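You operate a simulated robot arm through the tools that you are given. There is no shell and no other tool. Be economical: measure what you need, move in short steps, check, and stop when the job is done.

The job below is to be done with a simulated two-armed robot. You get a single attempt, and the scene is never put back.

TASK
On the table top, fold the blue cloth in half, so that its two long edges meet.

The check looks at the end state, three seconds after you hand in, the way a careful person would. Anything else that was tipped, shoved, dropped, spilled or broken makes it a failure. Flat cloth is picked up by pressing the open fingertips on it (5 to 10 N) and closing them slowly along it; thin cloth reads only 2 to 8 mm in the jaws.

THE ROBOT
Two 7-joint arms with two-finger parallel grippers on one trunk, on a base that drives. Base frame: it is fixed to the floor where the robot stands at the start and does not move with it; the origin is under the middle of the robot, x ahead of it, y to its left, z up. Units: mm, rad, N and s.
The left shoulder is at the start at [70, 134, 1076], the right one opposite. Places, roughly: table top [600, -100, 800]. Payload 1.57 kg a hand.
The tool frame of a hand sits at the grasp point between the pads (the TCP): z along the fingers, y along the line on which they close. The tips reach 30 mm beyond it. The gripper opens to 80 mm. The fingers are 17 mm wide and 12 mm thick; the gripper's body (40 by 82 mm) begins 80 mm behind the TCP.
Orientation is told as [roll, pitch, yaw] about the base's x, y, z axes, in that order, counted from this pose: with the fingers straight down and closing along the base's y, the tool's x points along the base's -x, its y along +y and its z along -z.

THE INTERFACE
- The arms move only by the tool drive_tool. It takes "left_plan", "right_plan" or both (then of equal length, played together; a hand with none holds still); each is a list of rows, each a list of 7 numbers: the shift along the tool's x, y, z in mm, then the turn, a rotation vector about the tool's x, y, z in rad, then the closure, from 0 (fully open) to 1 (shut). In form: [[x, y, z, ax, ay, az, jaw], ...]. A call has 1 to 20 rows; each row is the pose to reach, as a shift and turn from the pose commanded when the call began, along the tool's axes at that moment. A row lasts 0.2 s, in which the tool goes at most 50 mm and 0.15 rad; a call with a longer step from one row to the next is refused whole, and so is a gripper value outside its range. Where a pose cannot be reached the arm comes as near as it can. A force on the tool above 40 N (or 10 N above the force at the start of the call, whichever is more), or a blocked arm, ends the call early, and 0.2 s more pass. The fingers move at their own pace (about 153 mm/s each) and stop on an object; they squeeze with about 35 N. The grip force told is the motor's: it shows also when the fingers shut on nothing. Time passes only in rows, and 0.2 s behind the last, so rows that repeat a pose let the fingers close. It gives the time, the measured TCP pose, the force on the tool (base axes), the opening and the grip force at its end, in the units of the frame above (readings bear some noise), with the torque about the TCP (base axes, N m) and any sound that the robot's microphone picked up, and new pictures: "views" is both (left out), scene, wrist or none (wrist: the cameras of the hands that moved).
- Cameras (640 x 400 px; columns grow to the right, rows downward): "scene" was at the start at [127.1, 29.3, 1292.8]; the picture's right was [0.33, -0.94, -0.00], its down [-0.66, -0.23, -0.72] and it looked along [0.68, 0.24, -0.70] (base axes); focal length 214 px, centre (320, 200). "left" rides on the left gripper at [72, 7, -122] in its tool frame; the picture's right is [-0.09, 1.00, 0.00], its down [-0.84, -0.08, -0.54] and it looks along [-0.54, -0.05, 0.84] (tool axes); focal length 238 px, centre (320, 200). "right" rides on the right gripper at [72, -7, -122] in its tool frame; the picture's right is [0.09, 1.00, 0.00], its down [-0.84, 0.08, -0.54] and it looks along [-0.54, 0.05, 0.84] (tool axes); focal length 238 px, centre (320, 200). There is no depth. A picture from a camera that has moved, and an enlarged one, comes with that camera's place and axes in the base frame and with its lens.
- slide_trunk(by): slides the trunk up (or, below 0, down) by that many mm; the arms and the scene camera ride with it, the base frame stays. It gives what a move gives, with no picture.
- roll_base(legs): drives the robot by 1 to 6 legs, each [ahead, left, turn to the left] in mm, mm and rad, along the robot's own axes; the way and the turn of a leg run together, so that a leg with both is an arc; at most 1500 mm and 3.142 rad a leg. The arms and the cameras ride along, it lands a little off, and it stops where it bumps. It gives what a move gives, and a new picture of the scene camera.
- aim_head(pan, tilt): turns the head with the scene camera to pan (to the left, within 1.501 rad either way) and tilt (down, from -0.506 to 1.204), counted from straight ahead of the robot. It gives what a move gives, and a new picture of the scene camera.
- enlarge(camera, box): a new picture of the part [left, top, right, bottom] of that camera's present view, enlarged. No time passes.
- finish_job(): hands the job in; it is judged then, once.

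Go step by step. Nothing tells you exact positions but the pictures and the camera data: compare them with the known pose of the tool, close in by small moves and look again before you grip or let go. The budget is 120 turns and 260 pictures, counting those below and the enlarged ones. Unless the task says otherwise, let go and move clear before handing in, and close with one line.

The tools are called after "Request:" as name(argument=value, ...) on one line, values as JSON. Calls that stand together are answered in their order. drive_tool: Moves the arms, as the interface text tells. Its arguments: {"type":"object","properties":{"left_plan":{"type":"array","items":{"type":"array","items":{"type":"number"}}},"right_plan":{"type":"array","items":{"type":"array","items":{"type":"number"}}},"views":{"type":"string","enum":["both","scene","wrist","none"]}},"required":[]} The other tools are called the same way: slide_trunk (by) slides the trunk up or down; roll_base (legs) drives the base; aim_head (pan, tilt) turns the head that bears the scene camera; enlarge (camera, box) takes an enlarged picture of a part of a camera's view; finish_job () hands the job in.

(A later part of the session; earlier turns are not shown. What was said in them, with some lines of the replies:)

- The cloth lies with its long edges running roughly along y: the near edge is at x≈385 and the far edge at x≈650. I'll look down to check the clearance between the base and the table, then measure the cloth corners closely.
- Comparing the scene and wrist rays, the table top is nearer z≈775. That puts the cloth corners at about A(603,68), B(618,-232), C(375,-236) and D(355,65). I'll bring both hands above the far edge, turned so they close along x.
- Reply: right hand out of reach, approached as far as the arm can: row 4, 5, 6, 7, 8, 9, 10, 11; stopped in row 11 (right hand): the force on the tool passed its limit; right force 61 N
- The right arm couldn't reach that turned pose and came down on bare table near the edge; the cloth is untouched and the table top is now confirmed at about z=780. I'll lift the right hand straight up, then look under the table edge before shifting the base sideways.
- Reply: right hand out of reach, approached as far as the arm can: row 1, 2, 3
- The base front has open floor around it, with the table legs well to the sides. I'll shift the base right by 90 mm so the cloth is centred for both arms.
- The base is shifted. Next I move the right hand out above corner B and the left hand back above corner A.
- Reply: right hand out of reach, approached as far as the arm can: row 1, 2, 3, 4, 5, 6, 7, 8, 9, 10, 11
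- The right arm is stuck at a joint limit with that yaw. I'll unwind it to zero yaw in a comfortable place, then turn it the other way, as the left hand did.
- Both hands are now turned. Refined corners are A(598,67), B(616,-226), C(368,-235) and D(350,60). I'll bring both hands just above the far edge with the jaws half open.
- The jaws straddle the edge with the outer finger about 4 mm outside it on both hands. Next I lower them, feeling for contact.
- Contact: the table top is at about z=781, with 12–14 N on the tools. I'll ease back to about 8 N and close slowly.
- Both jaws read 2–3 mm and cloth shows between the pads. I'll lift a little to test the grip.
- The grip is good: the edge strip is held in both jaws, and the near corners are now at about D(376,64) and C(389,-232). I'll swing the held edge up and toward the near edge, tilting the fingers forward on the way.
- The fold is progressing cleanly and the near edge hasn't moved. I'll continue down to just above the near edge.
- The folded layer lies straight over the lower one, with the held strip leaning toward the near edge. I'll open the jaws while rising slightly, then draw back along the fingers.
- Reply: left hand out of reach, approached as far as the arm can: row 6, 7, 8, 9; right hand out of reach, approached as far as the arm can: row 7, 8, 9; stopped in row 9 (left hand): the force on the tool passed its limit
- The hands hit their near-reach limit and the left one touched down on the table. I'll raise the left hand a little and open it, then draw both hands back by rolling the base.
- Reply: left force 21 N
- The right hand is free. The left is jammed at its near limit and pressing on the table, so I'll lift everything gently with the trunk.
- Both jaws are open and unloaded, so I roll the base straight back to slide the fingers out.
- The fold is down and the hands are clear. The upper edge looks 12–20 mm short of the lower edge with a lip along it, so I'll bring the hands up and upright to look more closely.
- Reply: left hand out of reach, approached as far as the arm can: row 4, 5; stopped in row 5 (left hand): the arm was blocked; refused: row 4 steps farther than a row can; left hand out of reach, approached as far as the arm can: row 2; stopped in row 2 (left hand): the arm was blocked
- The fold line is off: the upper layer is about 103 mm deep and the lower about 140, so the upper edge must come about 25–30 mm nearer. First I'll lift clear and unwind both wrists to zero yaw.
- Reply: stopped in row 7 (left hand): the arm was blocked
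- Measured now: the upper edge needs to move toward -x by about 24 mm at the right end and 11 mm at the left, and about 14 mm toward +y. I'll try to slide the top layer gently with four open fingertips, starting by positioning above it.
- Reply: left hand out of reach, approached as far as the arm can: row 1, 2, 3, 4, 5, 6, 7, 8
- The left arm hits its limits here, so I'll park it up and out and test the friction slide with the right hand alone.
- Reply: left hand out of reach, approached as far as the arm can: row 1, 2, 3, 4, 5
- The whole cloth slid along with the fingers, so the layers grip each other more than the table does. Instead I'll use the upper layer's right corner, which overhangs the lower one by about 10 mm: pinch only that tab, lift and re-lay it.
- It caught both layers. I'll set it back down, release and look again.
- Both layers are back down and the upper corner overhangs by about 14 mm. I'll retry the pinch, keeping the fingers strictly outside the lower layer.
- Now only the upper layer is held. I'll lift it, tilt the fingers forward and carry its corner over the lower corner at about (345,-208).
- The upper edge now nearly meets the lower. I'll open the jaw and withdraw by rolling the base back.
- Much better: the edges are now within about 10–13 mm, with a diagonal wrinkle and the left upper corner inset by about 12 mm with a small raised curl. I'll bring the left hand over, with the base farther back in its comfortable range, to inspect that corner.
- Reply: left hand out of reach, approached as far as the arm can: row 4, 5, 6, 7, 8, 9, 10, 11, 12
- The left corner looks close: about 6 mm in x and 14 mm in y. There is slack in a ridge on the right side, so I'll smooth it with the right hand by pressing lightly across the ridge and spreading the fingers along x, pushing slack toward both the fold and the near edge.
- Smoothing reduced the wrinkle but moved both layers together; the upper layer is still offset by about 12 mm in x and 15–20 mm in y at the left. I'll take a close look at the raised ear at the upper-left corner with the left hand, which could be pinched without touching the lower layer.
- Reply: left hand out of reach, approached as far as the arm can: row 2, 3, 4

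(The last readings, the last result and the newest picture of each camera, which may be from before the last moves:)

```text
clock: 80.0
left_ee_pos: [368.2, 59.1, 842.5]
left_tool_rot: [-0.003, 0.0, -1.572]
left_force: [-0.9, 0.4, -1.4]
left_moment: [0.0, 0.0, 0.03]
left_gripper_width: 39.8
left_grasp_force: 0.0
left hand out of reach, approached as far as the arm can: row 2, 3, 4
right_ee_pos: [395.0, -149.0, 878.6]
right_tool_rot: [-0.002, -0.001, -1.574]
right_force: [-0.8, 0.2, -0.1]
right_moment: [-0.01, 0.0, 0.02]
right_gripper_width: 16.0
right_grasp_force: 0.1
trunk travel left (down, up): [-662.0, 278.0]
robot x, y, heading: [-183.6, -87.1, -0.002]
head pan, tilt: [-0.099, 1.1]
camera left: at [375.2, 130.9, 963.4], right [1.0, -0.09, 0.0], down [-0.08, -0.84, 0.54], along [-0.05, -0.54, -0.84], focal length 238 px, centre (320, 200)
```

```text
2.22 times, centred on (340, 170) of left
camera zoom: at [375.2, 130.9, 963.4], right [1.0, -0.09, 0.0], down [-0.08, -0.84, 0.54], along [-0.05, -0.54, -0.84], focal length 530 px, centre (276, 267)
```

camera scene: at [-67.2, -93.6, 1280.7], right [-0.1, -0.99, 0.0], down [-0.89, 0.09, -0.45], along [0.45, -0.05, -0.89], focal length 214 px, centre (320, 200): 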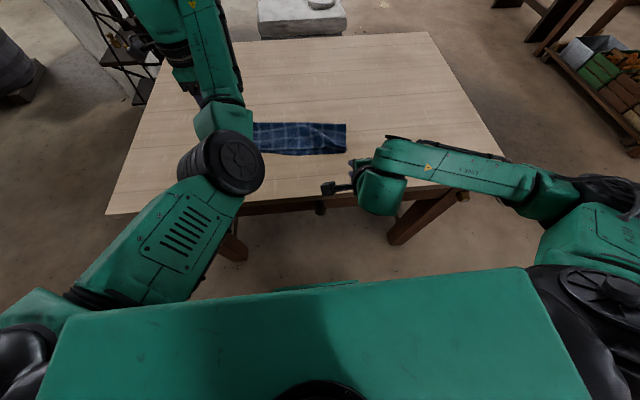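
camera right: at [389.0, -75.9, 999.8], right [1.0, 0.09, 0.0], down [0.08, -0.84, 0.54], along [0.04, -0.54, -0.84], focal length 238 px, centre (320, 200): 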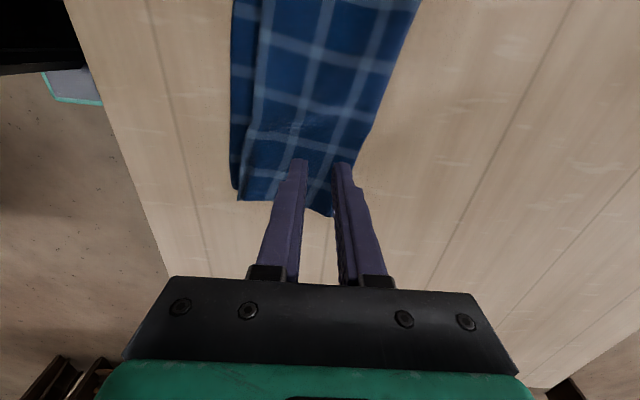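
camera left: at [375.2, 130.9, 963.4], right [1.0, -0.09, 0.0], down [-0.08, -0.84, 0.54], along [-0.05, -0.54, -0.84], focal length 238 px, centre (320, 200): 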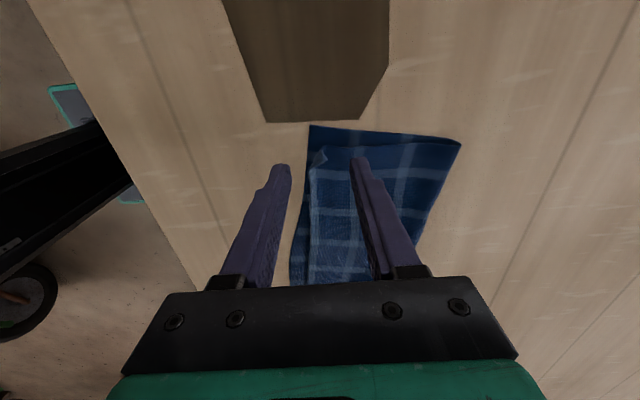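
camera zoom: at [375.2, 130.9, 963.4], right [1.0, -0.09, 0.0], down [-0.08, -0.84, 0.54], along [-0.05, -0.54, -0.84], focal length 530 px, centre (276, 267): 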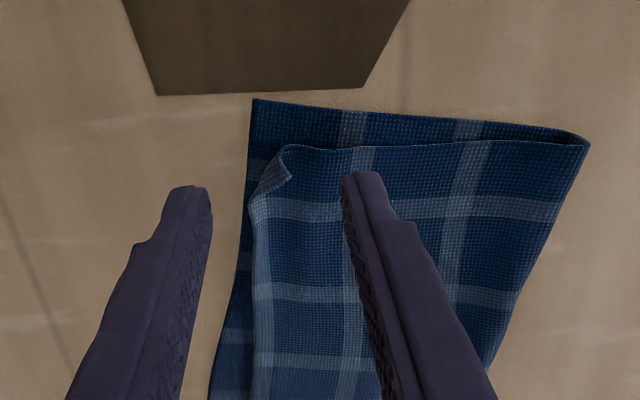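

The left edge gap is only about 5 mm, and a small dog-ear stands up at about (368,59). I'll try pinching just that ear with the tips hovering above the lower layer.

Request:
drive_tool(left_plan=[[0, 0, 10, 0, 0, 0, 0.65], [0, 0, 20, 0, 0, 0, 0.7], [0, 0, 26, 0, 0, 0, 0.7], [0, 0, 28, 0, 0, 0, 0.7], [0, 0, 28, 0, 0, 0, 0.78], [0, 0, 28, 0, 0, 0, 0.85], [0, 0, 28, 0, 0, 0, 0.92], [0, 0, 28, 0, 0, 0, 1], [0, 0, 28, 0, 0, 0, 1]], views="wrist")

Request:
enlarge(camera="left", box=[220, 80, 460, 260])

```text
clock: 82.0
left_ee_pos: [367.1, 57.8, 815.3]
left_tool_rot: [-0.004, 0.002, -1.572]
left_force: [-0.1, 0.4, 1.9]
left_moment: [0.02, 0.01, -0.02]
left_gripper_width: 2.1
left_grasp_force: 23.1
right_ee_pos: [395.0, -148.0, 879.8]
right_tool_rot: [0.0, -0.001, -1.575]
right_force: [0.5, -0.2, -0.1]
right_moment: [0.03, 0.02, -0.01]
right_gripper_width: 16.1
right_grasp_force: 0.1
trunk travel left (down, up): [-662.0, 278.0]
robot x, y, heading: [-176.9, -86.8, -0.002]
head pan, tilt: [-0.099, 1.1]
camera left: at [374.2, 130.2, 936.2], right [1.0, -0.09, 0.0], down [-0.08, -0.84, 0.54], along [-0.05, -0.54, -0.84], focal length 238 px, centre (320, 200)
```

left: 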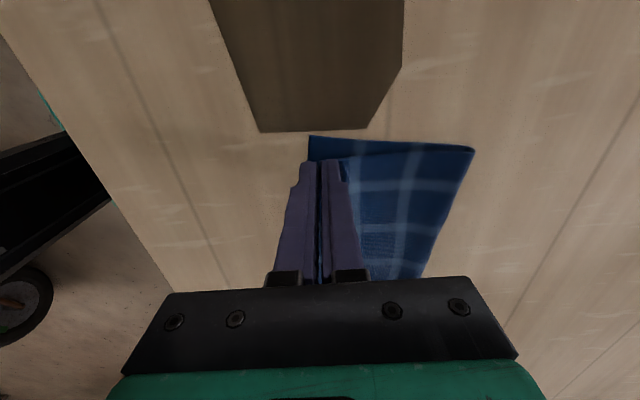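

```text
2.22 times, centred on (340, 170) of left
camera zoom: at [374.2, 130.2, 936.2], right [1.0, -0.09, 0.0], down [-0.08, -0.84, 0.54], along [-0.05, -0.54, -0.84], focal length 530 px, centre (276, 267)
```

zoom: 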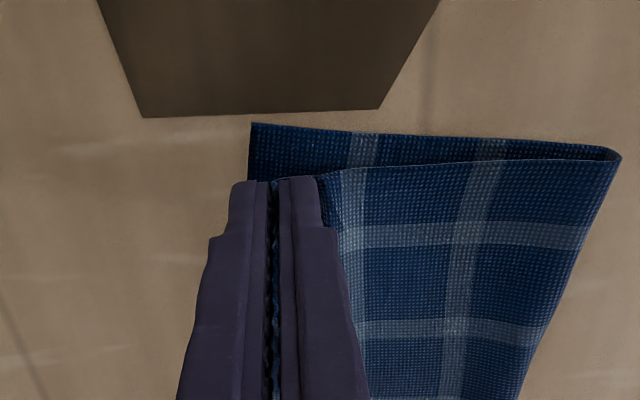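

Request:
drive_tool(left_plan=[[0, 0, -6, 0, 0, 0, 1], [0, 0, -14, 0, 0, 0, 1], [0, 0, -22, 0, 0, 0, 1], [0, 0, -22, 0, 0, 0, 1]], views="none")

Request:
enlarge(camera="left", box=[220, 80, 460, 260])

Request:
enlarge(camera="scene", box=[220, 90, 360, 170])

```text
clock: 83.0
left_ee_pos: [366.7, 59.9, 838.4]
left_tool_rot: [-0.002, 0.001, -1.572]
left_force: [0.7, 0.7, -0.6]
left_moment: [0.0, 0.02, -0.06]
left_gripper_width: 1.8
left_grasp_force: 23.1
right_ee_pos: [394.7, -148.1, 878.2]
right_tool_rot: [-0.004, 0.0, -1.573]
right_force: [-0.4, -0.6, -0.1]
right_moment: [-0.02, 0.01, 0.01]
right_gripper_width: 16.0
right_grasp_force: 0.2
trunk travel left (down, up): [-662.0, 278.0]
robot x, y, heading: [-182.4, -92.1, -0.002]
head pan, tilt: [-0.099, 1.1]
```

```text
2.22 times, centred on (340, 170) of left
camera zoom: at [374.1, 131.0, 958.5], right [1.0, -0.09, 0.0], down [-0.08, -0.84, 0.54], along [-0.05, -0.54, -0.84], focal length 530 px, centre (276, 267)
```

zoom: 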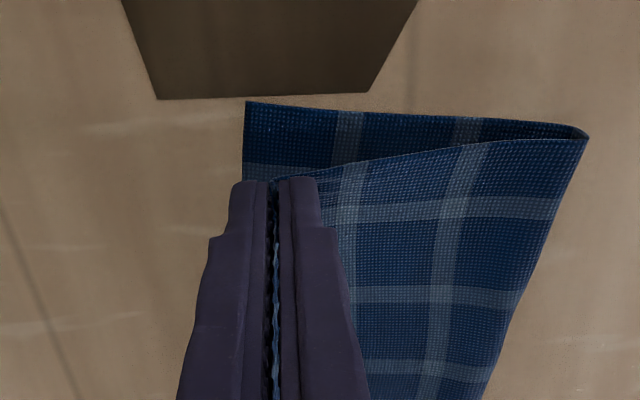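

```text
4.57 times, centred on (290, 130) of scene
camera zoom: at [-67.1, -93.7, 1280.7], right [-0.1, -0.99, 0.0], down [-0.89, 0.09, -0.45], along [0.45, -0.05, -0.89], focal length 980 px, centre (457, 520)
```

zoom: 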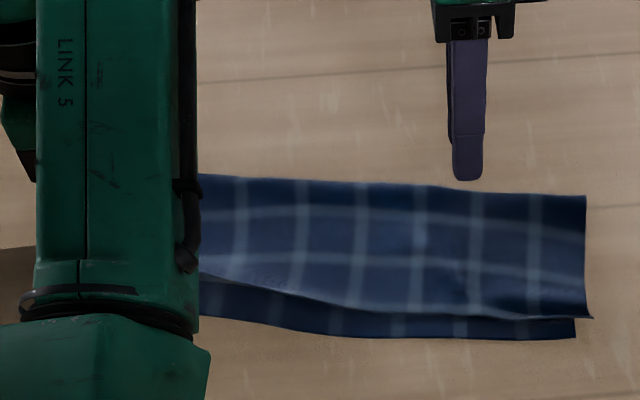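

The left hand holds only the upper corner. I'll keep it held and bring the right hand to the upper-right tab.

Request:
drive_tool(right_plan=[[-24, -17, 0, 0, 0, 0, 0.8], [-48, -35, 0, 0, 0, 0, 0.7], [-72, -52, 0, 0, 0, 0, 0.7], [-97, -70, 0, 0, 0, 0, 0.7], [-97, -70, 0, 0, 0, 0, 0.7]], views="none")

Request:
enlarge(camera="right", box=[200, 0, 480, 200])

```text
clock: 84.2
left_ee_pos: [366.6, 59.8, 837.2]
left_tool_rot: [-0.003, 0.0, -1.572]
left_force: [-0.4, 0.2, -0.1]
left_moment: [-0.02, 0.03, -0.01]
left_gripper_width: 1.5
left_grasp_force: 23.1
right_ee_pos: [323.3, -244.7, 881.0]
right_tool_rot: [-0.005, -0.004, -1.573]
right_force: [1.0, 0.2, 0.4]
right_moment: [-0.01, 0.02, -0.02]
right_gripper_width: 23.8
right_grasp_force: 0.0
trunk travel left (down, up): [-662.0, 278.0]
robot x, y, heading: [-180.1, -86.6, -0.005]
head pan, tilt: [-0.099, 1.1]
```

```text
2.00 times, centred on (340, 100) of right
camera zoom: at [317.5, -172.5, 1001.4], right [1.0, 0.09, 0.0], down [0.08, -0.84, 0.54], along [0.05, -0.54, -0.84], focal length 477 px, centre (280, 400)
```

zoom: 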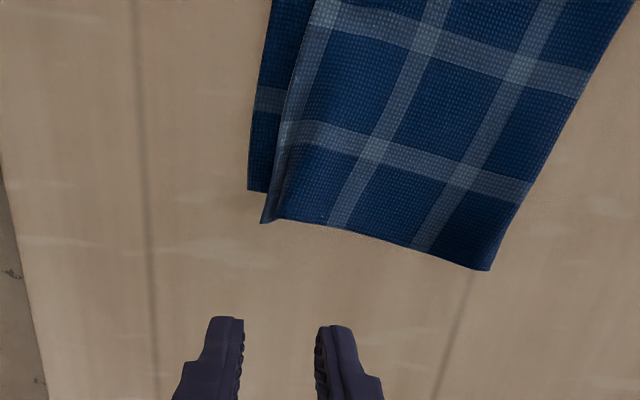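

Request:
drive_tool(right_plan=[[10, -1, 20, 0, 0, 0, 0.75], [20, -1, 45, 0, 0, 0, 0.75], [20, -1, 60, 0, 0, 0, 0.75], [20, -1, 60, 0, 0, 0, 0.75]], views="none")

Request:
enlarge(camera="right", box=[200, 60, 440, 260])

```text
clock: 85.2
left_ee_pos: [366.6, 60.0, 837.0]
left_tool_rot: [-0.001, -0.001, -1.572]
left_force: [-0.7, -0.2, 0.2]
left_moment: [0.04, -0.03, -0.01]
left_gripper_width: 1.9
left_grasp_force: 23.7
right_ee_pos: [323.6, -224.7, 819.3]
right_tool_rot: [-0.001, -0.001, -1.573]
right_force: [-0.6, -0.2, 0.4]
right_moment: [0.01, -0.02, 0.01]
right_gripper_width: 20.2
right_grasp_force: 0.1
trunk travel left (down, up): [-662.0, 278.0]
robot x, y, heading: [-181.3, -92.2, -0.002]
head pan, tilt: [-0.099, 1.1]
```

```text
2.00 times, centred on (320, 160) of right
camera zoom: at [317.5, -152.4, 940.7], right [1.0, 0.09, 0.0], down [0.07, -0.84, 0.54], along [0.05, -0.54, -0.84], focal length 477 px, centre (320, 280)
```

zoom: 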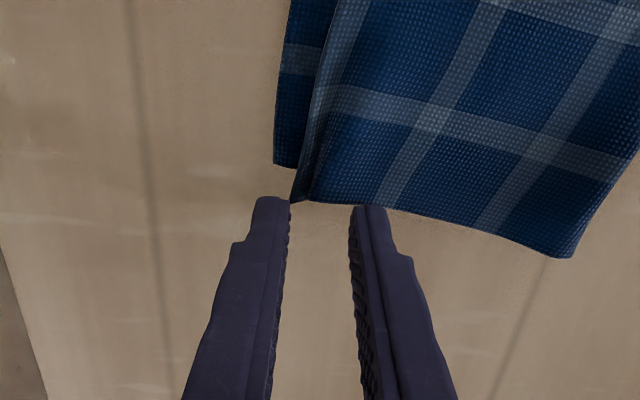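

Request:
drive_tool(right_plan=[[2.5, -1, 3, 0, 0, 0, 0.75], [2.5, -1, 6, 0, 0, 0, 0.75], [2.5, -1, 8, 0, 0, 0, 0.75], [2.5, -1, 8, 0, 0, 0, 0.79], [2.5, -1, 8, 0, 0, 0, 0.83], [2.5, -1, 8, 0, 0, 0, 0.87], [2.5, -1, 8, 0, 0, 0, 0.91], [2.5, -1, 8, 0, 0, 0, 0.95], [2.5, -1, 8, 0, 0, 0, 1], [2.5, -1, 8, 0, 0, 0, 1], [2.5, -1, 3, 0, 0, 0, 1], [2.5, -1, -5, 0, 0, 0, 1], [2.5, -1, -15, 0, 0, 0, 1], [2.5, -1, -25, 0, 0, 0, 1], [2.5, -1, -25, 0, 0, 0, 1]], views="none")

Request:
enlarge(camera="right", box=[200, 0, 480, 260])

Request:
enlarge(camera="scene", box=[220, 90, 360, 170])

```text
clock: 88.3
left_ee_pos: [367.1, 59.8, 837.1]
left_tool_rot: [-0.003, -0.002, -1.575]
left_force: [-0.6, 0.6, 0.1]
left_moment: [0.01, 0.0, -0.01]
left_gripper_width: 2.2
left_grasp_force: 24.0
right_ee_pos: [323.0, -223.2, 843.8]
right_tool_rot: [-0.003, 0.0, -1.574]
right_force: [0.2, 0.5, -0.8]
right_moment: [-0.03, 0.0, -0.01]
right_gripper_width: 1.7
right_grasp_force: 23.1
trunk travel left (down, up): [-662.0, 278.0]
robot x, y, heading: [-178.9, -88.8, -0.004]
head pan, tilt: [-0.099, 1.1]
```

```text
1.54 times, centred on (340, 130) of right
camera zoom: at [316.2, -150.0, 965.1], right [1.0, 0.09, 0.0], down [0.08, -0.84, 0.54], along [0.05, -0.54, -0.84], focal length 367 px, centre (289, 308)
```

zoom: 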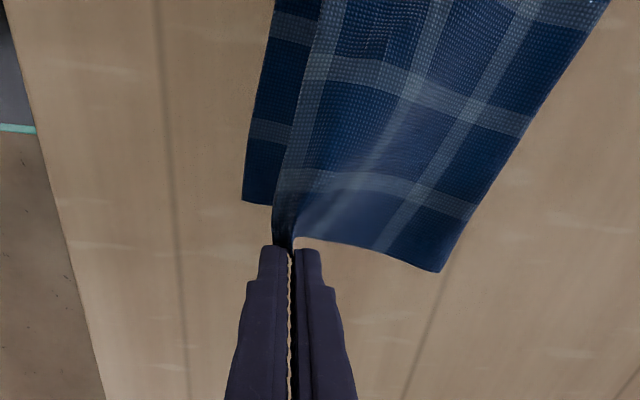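

```text
4.57 times, centred on (290, 130) of scene
camera zoom: at [-67.1, -93.7, 1280.7], right [-0.1, -0.99, 0.0], down [-0.89, 0.09, -0.45], along [0.45, -0.05, -0.89], focal length 980 px, centre (457, 520)
```

zoom: 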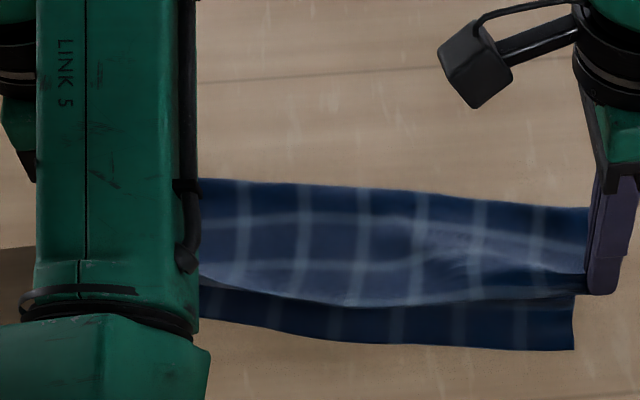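

Both upper corners are now held alone. Lower corners are at about (298,-207) and (360,83), so the upper edge needs to shift about +13 in y and the right end about -8 in x. I'll carry it there together, tilting the fingers as it lowers.

Request:
drive_tool(left_plan=[[4, 0, -5, 0, 0, 0, 1], [9, 0, -6, 0, 0, 0, 1], [13, -3, -4, -0.12, 0, 0, 1], [13, -7, 2, -0.24, 0, 0, 1], [13, -10, 8, -0.36, 0, 0, 1], [13, -14, 14, -0.48, 0, 0, 1], [13, -18, 21, -0.6, 0, 0, 1], [13, -18, 21, -0.6, 0, 0, 1]], right_plan=[[4, -2, -5, 0, 0, 0, 1], [9, -5, -6, 0, 0, 0, 1], [12.5, -9, -3, -0.12, 0, 0, 1], [12.5, -13, 4, -0.24, 0, 0, 1], [12.5, -18, 12, -0.36, 0, 0, 1], [12.5, -23, 20, -0.48, 0, 0, 1], [12.5, -27, 28, -0.6, 0, 0, 1], [12.5, -27, 28, -0.6, 0, 0, 1]], views="none")

Request:
enlarge(camera="right", box=[180, 0, 460, 260])

Request:
enlarge(camera="left", box=[180, 40, 460, 260])

Request:
enlarge(camera="scene", box=[220, 90, 360, 170])

```text
clock: 90.2
left_ee_pos: [349.6, 77.0, 817.2]
left_tool_rot: [0.605, 0.015, -1.569]
left_force: [-0.3, 0.3, -0.1]
left_moment: [-0.04, 0.02, 0.01]
left_gripper_width: 1.6
left_grasp_force: 23.5
right_ee_pos: [295.0, -210.5, 815.5]
right_tool_rot: [0.598, 0.0, -1.577]
right_force: [0.0, 0.1, -0.4]
right_moment: [-0.01, 0.05, 0.0]
right_gripper_width: 1.6
right_grasp_force: 23.1
trunk travel left (down, up): [-662.0, 278.0]
robot x, y, heading: [-181.4, -92.6, -0.005]
head pan, tilt: [-0.099, 1.1]
```

```text
1.54 times, centred on (320, 130) of right
camera zoom: at [221.9, -138.0, 911.5], right [0.82, 0.09, 0.56], down [-0.25, -0.83, 0.49], along [0.51, -0.54, -0.67], focal length 367 px, centre (320, 308)
```

zoom: 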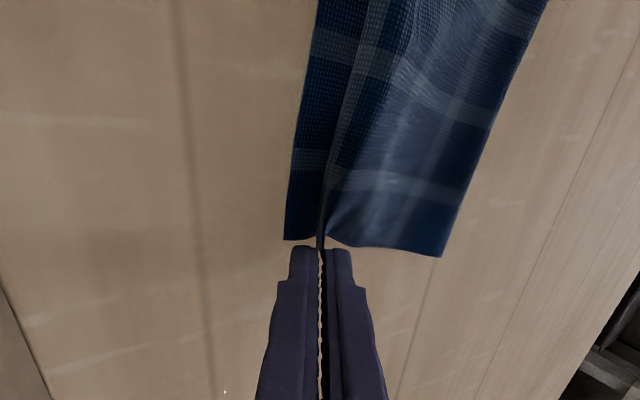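

```text
1.82 times, centred on (320, 150) of left
camera zoom: at [285.5, 147.2, 921.9], right [0.82, -0.1, 0.56], down [-0.37, -0.84, 0.39], along [0.44, -0.53, -0.73], focal length 433 px, centre (320, 291)
```

zoom: 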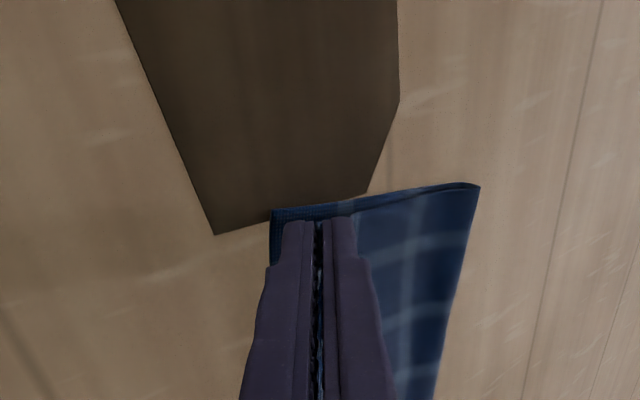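

```text
4.57 times, centred on (290, 130) of scene
camera zoom: at [-66.7, -93.7, 1280.6], right [-0.1, -0.99, 0.0], down [-0.89, 0.09, -0.45], along [0.45, -0.05, -0.89], focal length 980 px, centre (457, 520)
```

zoom: 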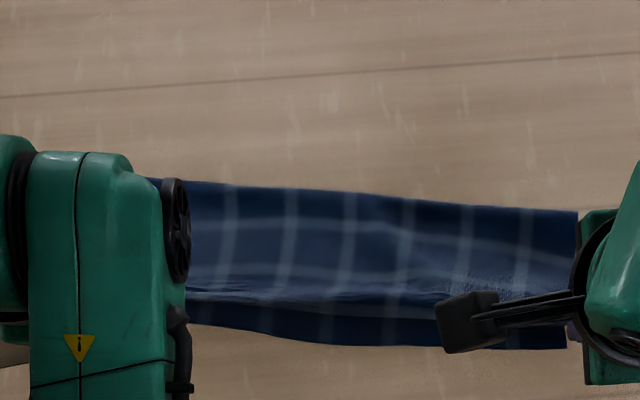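

Nearly aligned. I'll pull both hands another 6 mm toward the near edge, then open with a slight rise and back out.

Request:
drive_tool(left_plan=[[-1, -2.5, -1.7, 0, 0, 0, 1], [-2, -5, -3.4, 0, 0, 0, 1], [-2, -5, -3.4, 0, 0, 0, 1], [-2, -4, -5, 0, 0, 0, 0.93], [-2, -2.7, -6.7, 0, 0, 0, 0.85], [-2, -2.7, -6.7, 0, 0, 0, 0.79], [-2, -2.7, -6.7, 0, 0, 0, 0.79]], right_plan=[[0, -2.5, -1.7, 0, 0, 0, 1], [0, -5, -3.4, 0, 0, 0, 1], [0, -5, -3.4, 0, 0, 0, 1], [0, -4, -5, 0, 0, 0, 0.93], [0, -2.7, -6.7, 0, 0, 0, 0.85], [0, -2.7, -6.7, 0, 0, 0, 0.79], [0, -2.7, -6.7, 0, 0, 0, 0.79]], views="none")

Request:
roll_base(legs=[[-80, 0, 0]])

Request:
enlarge(camera="scene", box=[220, 70, 360, 150])

Request:
enlarge(camera="right", box=[180, 0, 500, 260])

Request:
enlarge(camera="left", box=[180, 0, 500, 260])

```text
clock: 91.8
left_ee_pos: [343.0, 69.3, 820.9]
left_tool_rot: [0.599, 0.0, -1.573]
left_force: [-0.3, 0.1, 0.2]
left_moment: [-0.01, -0.01, 0.02]
left_gripper_width: 16.8
left_grasp_force: 0.1
right_ee_pos: [290.6, -209.3, 819.4]
right_tool_rot: [0.599, -0.001, -1.573]
right_force: [0.6, 0.0, 0.1]
right_moment: [0.01, -0.02, -0.04]
right_gripper_width: 16.8
right_grasp_force: 0.1
trunk travel left (down, up): [-662.0, 278.0]
robot x, y, heading: [-183.6, -93.0, -0.007]
head pan, tilt: [-0.099, 1.1]
```

```text
clock: 92.8
left_ee_pos: [263.3, 69.4, 820.4]
left_tool_rot: [0.599, 0.0, -1.575]
left_force: [-0.2, -0.2, 0.4]
left_moment: [0.01, 0.01, 0.0]
left_gripper_width: 16.6
left_grasp_force: 0.0
right_ee_pos: [211.6, -209.1, 819.9]
right_tool_rot: [0.598, -0.001, -1.576]
right_force: [0.1, 0.1, -1.2]
right_moment: [0.02, 0.01, -0.01]
right_gripper_width: 16.6
right_grasp_force: 0.1
trunk travel left (down, up): [-662.0, 278.0]
robot x, y, heading: [-258.0, -88.5, -0.002]
head pan, tilt: [-0.099, 1.1]
camera scene: at [-146.1, -93.5, 1280.7], right [-0.1, -0.99, 0.0], down [-0.89, 0.09, -0.45], along [0.45, -0.05, -0.89], focal length 214 px, centre (320, 200)
```

scene: 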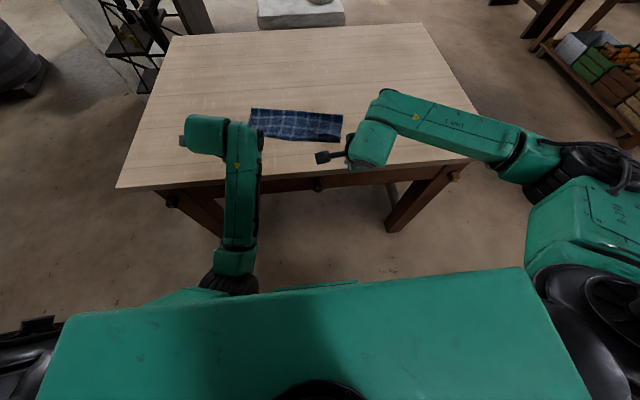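

```text
4.57 times, centred on (290, 110) of scene
camera zoom: at [-146.1, -93.5, 1280.7], right [-0.1, -0.99, 0.0], down [-0.89, 0.09, -0.45], along [0.45, -0.05, -0.89], focal length 980 px, centre (457, 611)
```

zoom: 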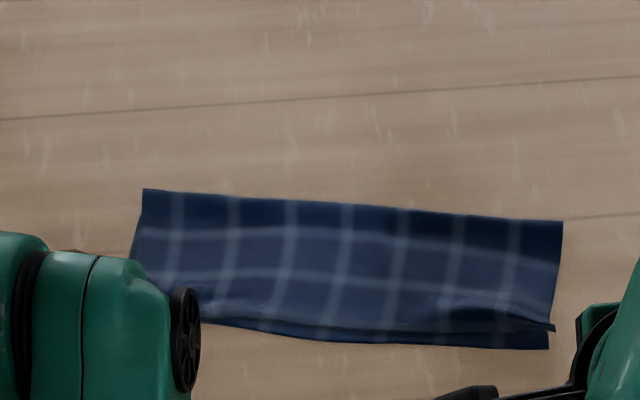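

```text
1.54 times, centred on (340, 130) of right
camera zoom: at [137.0, -136.8, 916.4], right [0.82, 0.09, 0.56], down [-0.25, -0.84, 0.49], along [0.51, -0.54, -0.67], focal length 367 px, centre (289, 308)
```

zoom: 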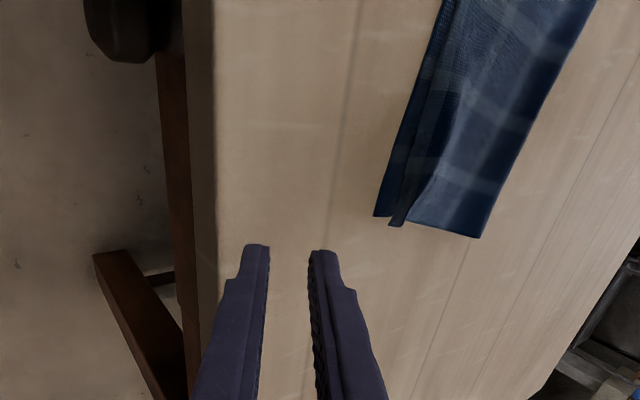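

```text
1.54 times, centred on (340, 130) of left
camera zoom: at [201.5, 141.3, 923.9], right [0.82, -0.09, 0.56], down [-0.37, -0.84, 0.4], along [0.43, -0.54, -0.72], focal length 367 px, centre (289, 308)
```

zoom: 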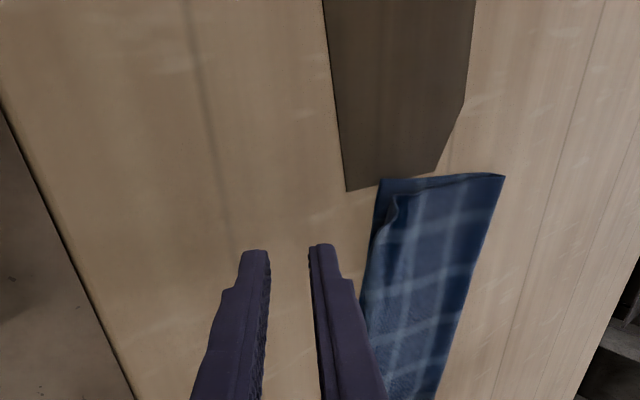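

The edges now nearly meet all along. I'll lift both hands clear and inspect from above.

Request:
drive_tool(left_plan=[[0, 15, -20, 0.1, 0, 0, 0.79], [0, 30, -40, 0.2, 0, 0, 0.79], [0, 50, -55, 0.3, 0, 0, 0.79], [0, 70, -65, 0.4, 0, 0, 0.79], [0, 85, -70, 0.5, 0, 0, 0.79], [0, 95, -75, 0.6, 0, 0, 0.79], [0, 95, -75, 0.6, 0, 0, 0.79]], right_plan=[[0, 15, -10, 0.1, 0, 0, 0.79], [0, 35, -20, 0.2, 0, 0, 0.79], [0, 55, -20, 0.3, 0, 0, 0.79], [0, 75, -20, 0.4, 0, 0, 0.79], [0, 95, -20, 0.5, 0, 0, 0.79], [0, 110, -20, 0.6, 0, 0, 0.79], [0, 110, -20, 0.6, 0, 0, 0.79]])

Request:
enlarge(camera="right", box=[240, 0, 560, 200])

Request:
enlarge(camera="scene", box=[220, 70, 360, 150])

```text
clock: 94.4
left_ee_pos: [308.7, 70.9, 935.5]
left_tool_rot: [-0.001, -0.001, -1.576]
left_force: [1.3, 0.2, -0.1]
left_moment: [0.03, -0.01, 0.01]
left_gripper_width: 16.7
left_grasp_force: 0.1
left hand out of reach, approached as far as the arm can: row 4, 5, 6, 7
right_ee_pos: [289.7, -209.3, 898.2]
right_tool_rot: [-0.003, 0.001, -1.574]
right_force: [-0.1, -0.2, -0.4]
right_moment: [0.01, 0.03, 0.02]
right_gripper_width: 16.7
right_grasp_force: 0.0
trunk travel left (down, up): [-662.0, 278.0]
robot x, y, heading: [-259.9, -88.6, -0.001]
head pan, tilt: [-0.099, 1.1]
camera scene: at [-146.1, -93.8, 1280.7], right [-0.1, -0.99, 0.0], down [-0.89, 0.09, -0.45], along [0.45, -0.05, -0.89], focal length 214 px, centre (320, 200)
camera right: at [283.8, -137.7, 1019.7], right [1.0, 0.09, 0.0], down [0.08, -0.84, 0.54], along [0.05, -0.54, -0.84], focal length 238 px, centre (320, 200)
camera left: at [316.4, 142.1, 1056.3], right [1.0, -0.1, 0.0], down [-0.08, -0.84, 0.54], along [-0.05, -0.54, -0.84], focal length 238 px, centre (320, 200)
```

scene: 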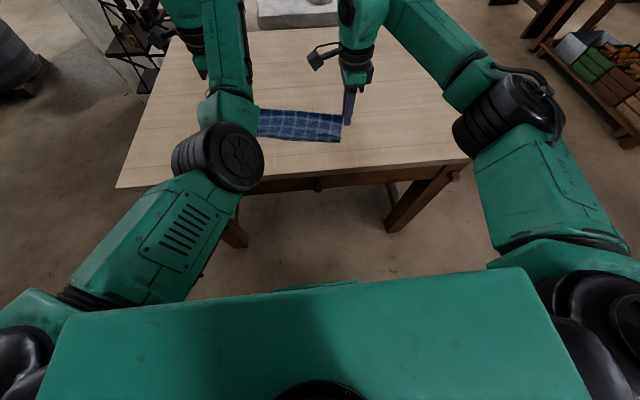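
right: 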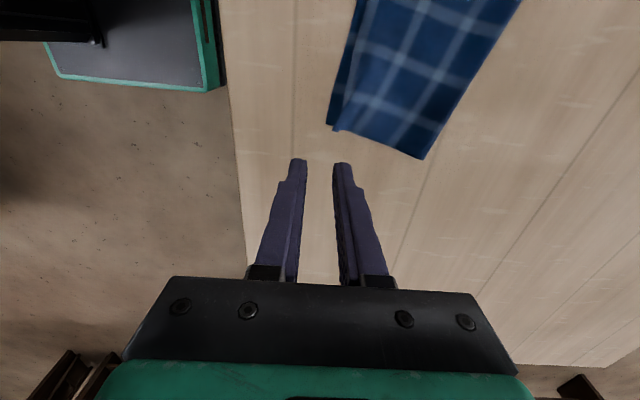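
left: 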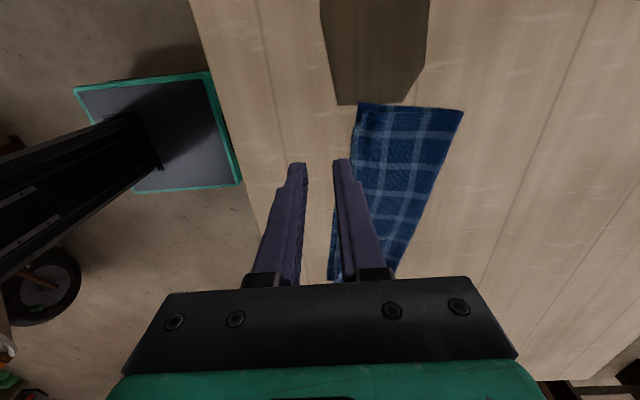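

```text
2.00 times, centred on (400, 100) of right
camera zoom: at [283.8, -137.7, 1019.7], right [1.0, 0.09, 0.0], down [0.08, -0.84, 0.54], along [0.05, -0.54, -0.84], focal length 477 px, centre (160, 400)
```

zoom: 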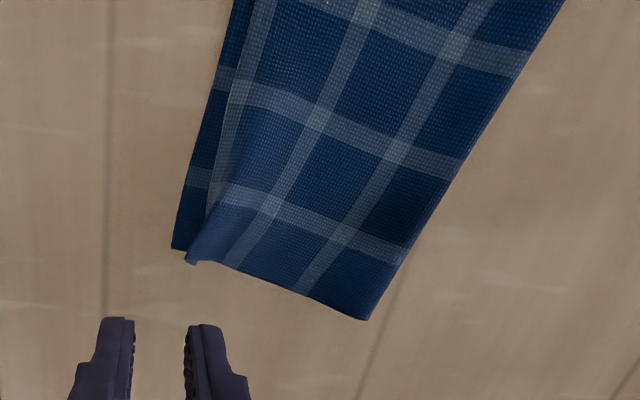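

```text
4.57 times, centred on (290, 110) of scene
camera zoom: at [-146.1, -93.8, 1280.7], right [-0.1, -0.99, 0.0], down [-0.89, 0.09, -0.45], along [0.45, -0.05, -0.89], focal length 980 px, centre (457, 611)
```

zoom: 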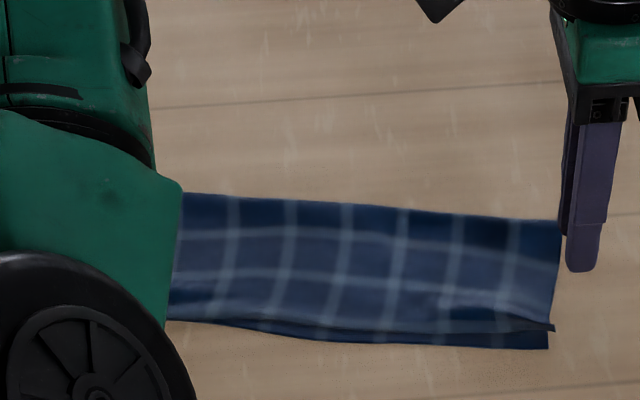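

Request:
enlarge(camera="left", box=[240, 80, 560, 290])

Request:
drive_tool(left_plan=[[10, 0, -20, 0, 0, 0, 0.79], [30, 0, -40, 0, 0, 0, 0.79], [55, 0, -60, 0, 0, 0, 0.79], [80, 0, -60, 0, 0, 0, 0.79], [110, 0, -60, 0, 0, 0, 0.79], [110, 0, -60, 0, 0, 0, 0.79]], right_plan=[[-10, 0, -30, 0, 0, 0, 0.79], [-20, 0, -60, 0, 0, 0, 0.79], [-40, 0, -90, 0, 0, 0, 0.79], [-60, 0, -90, 0, 0, 0, 0.79], [-80, 0, -90, 0, 0, 0, 0.79], [-80, 0, -90, 0, 0, 0, 0.79]], views="scene")

Request:
enlarge(camera="scene", box=[220, 70, 360, 150])

```text
1.90 times, centred on (400, 185) of left
camera zoom: at [316.4, 142.1, 1056.3], right [1.0, -0.1, 0.0], down [-0.08, -0.84, 0.54], along [-0.05, -0.54, -0.84], focal length 454 px, centre (168, 229)
```

zoom: 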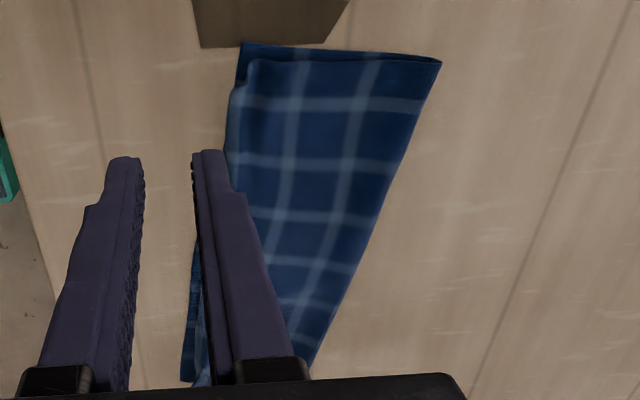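

```text
clock: 95.8
left_ee_pos: [310.3, 182.9, 993.4]
left_tool_rot: [-0.002, 0.0, -1.573]
left_force: [-0.7, 0.2, 0.8]
left_moment: [-0.03, -0.03, -0.01]
left_gripper_width: 16.9
left_grasp_force: 0.1
right_ee_pos: [291.3, -289.2, 988.6]
right_tool_rot: [-0.003, 0.0, -1.575]
right_force: [-0.1, -0.4, -0.8]
right_moment: [0.02, -0.03, 0.01]
right_gripper_width: 16.8
right_grasp_force: 0.1
trunk travel left (down, up): [-662.0, 278.0]
robot x, y, heading: [-254.0, -88.5, -0.003]
head pan, tilt: [-0.099, 1.1]
camera scene: at [-145.6, -93.7, 1280.7], right [-0.1, -0.99, 0.0], down [-0.89, 0.09, -0.45], along [0.45, -0.05, -0.89], focal length 214 px, centre (320, 200)
```

scene: 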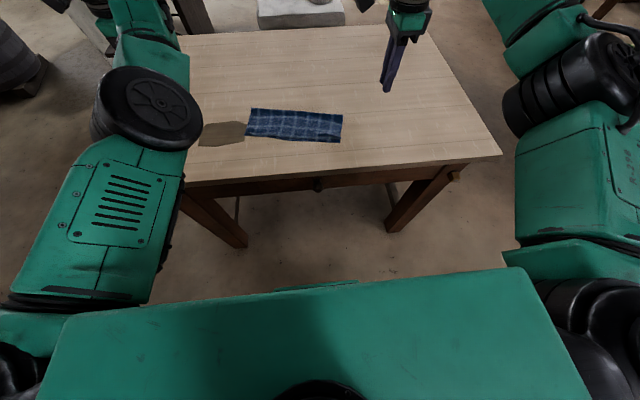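

```text
4.57 times, centred on (290, 110) of scene
camera zoom: at [-145.6, -93.7, 1280.7], right [-0.1, -0.99, 0.0], down [-0.89, 0.09, -0.45], along [0.45, -0.05, -0.89], focal length 980 px, centre (457, 611)
```

zoom: 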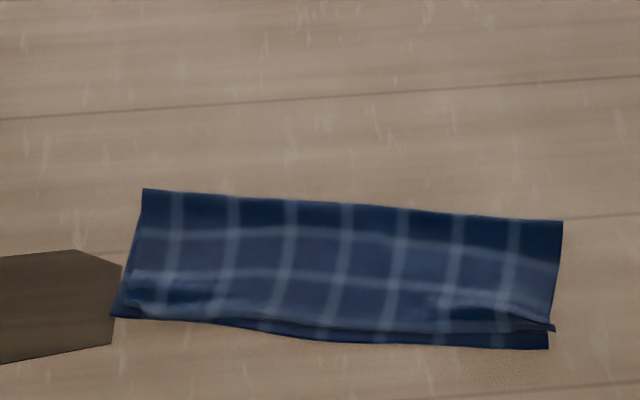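

The upper edge lies over the lower to within roughly 10–12 mm at the right end and less toward the left. The cloth is fairly flat, the hands are clear and nothing else on the table was touched, so I'm handing in.

Request:
finish_job()

```text
The job is handed in.
```

I folded the blue cloth in half and handed it in: its long edges meet to within roughly 10–12 mm at the right end and closer toward the left, with slight wrinkles left at both ends.
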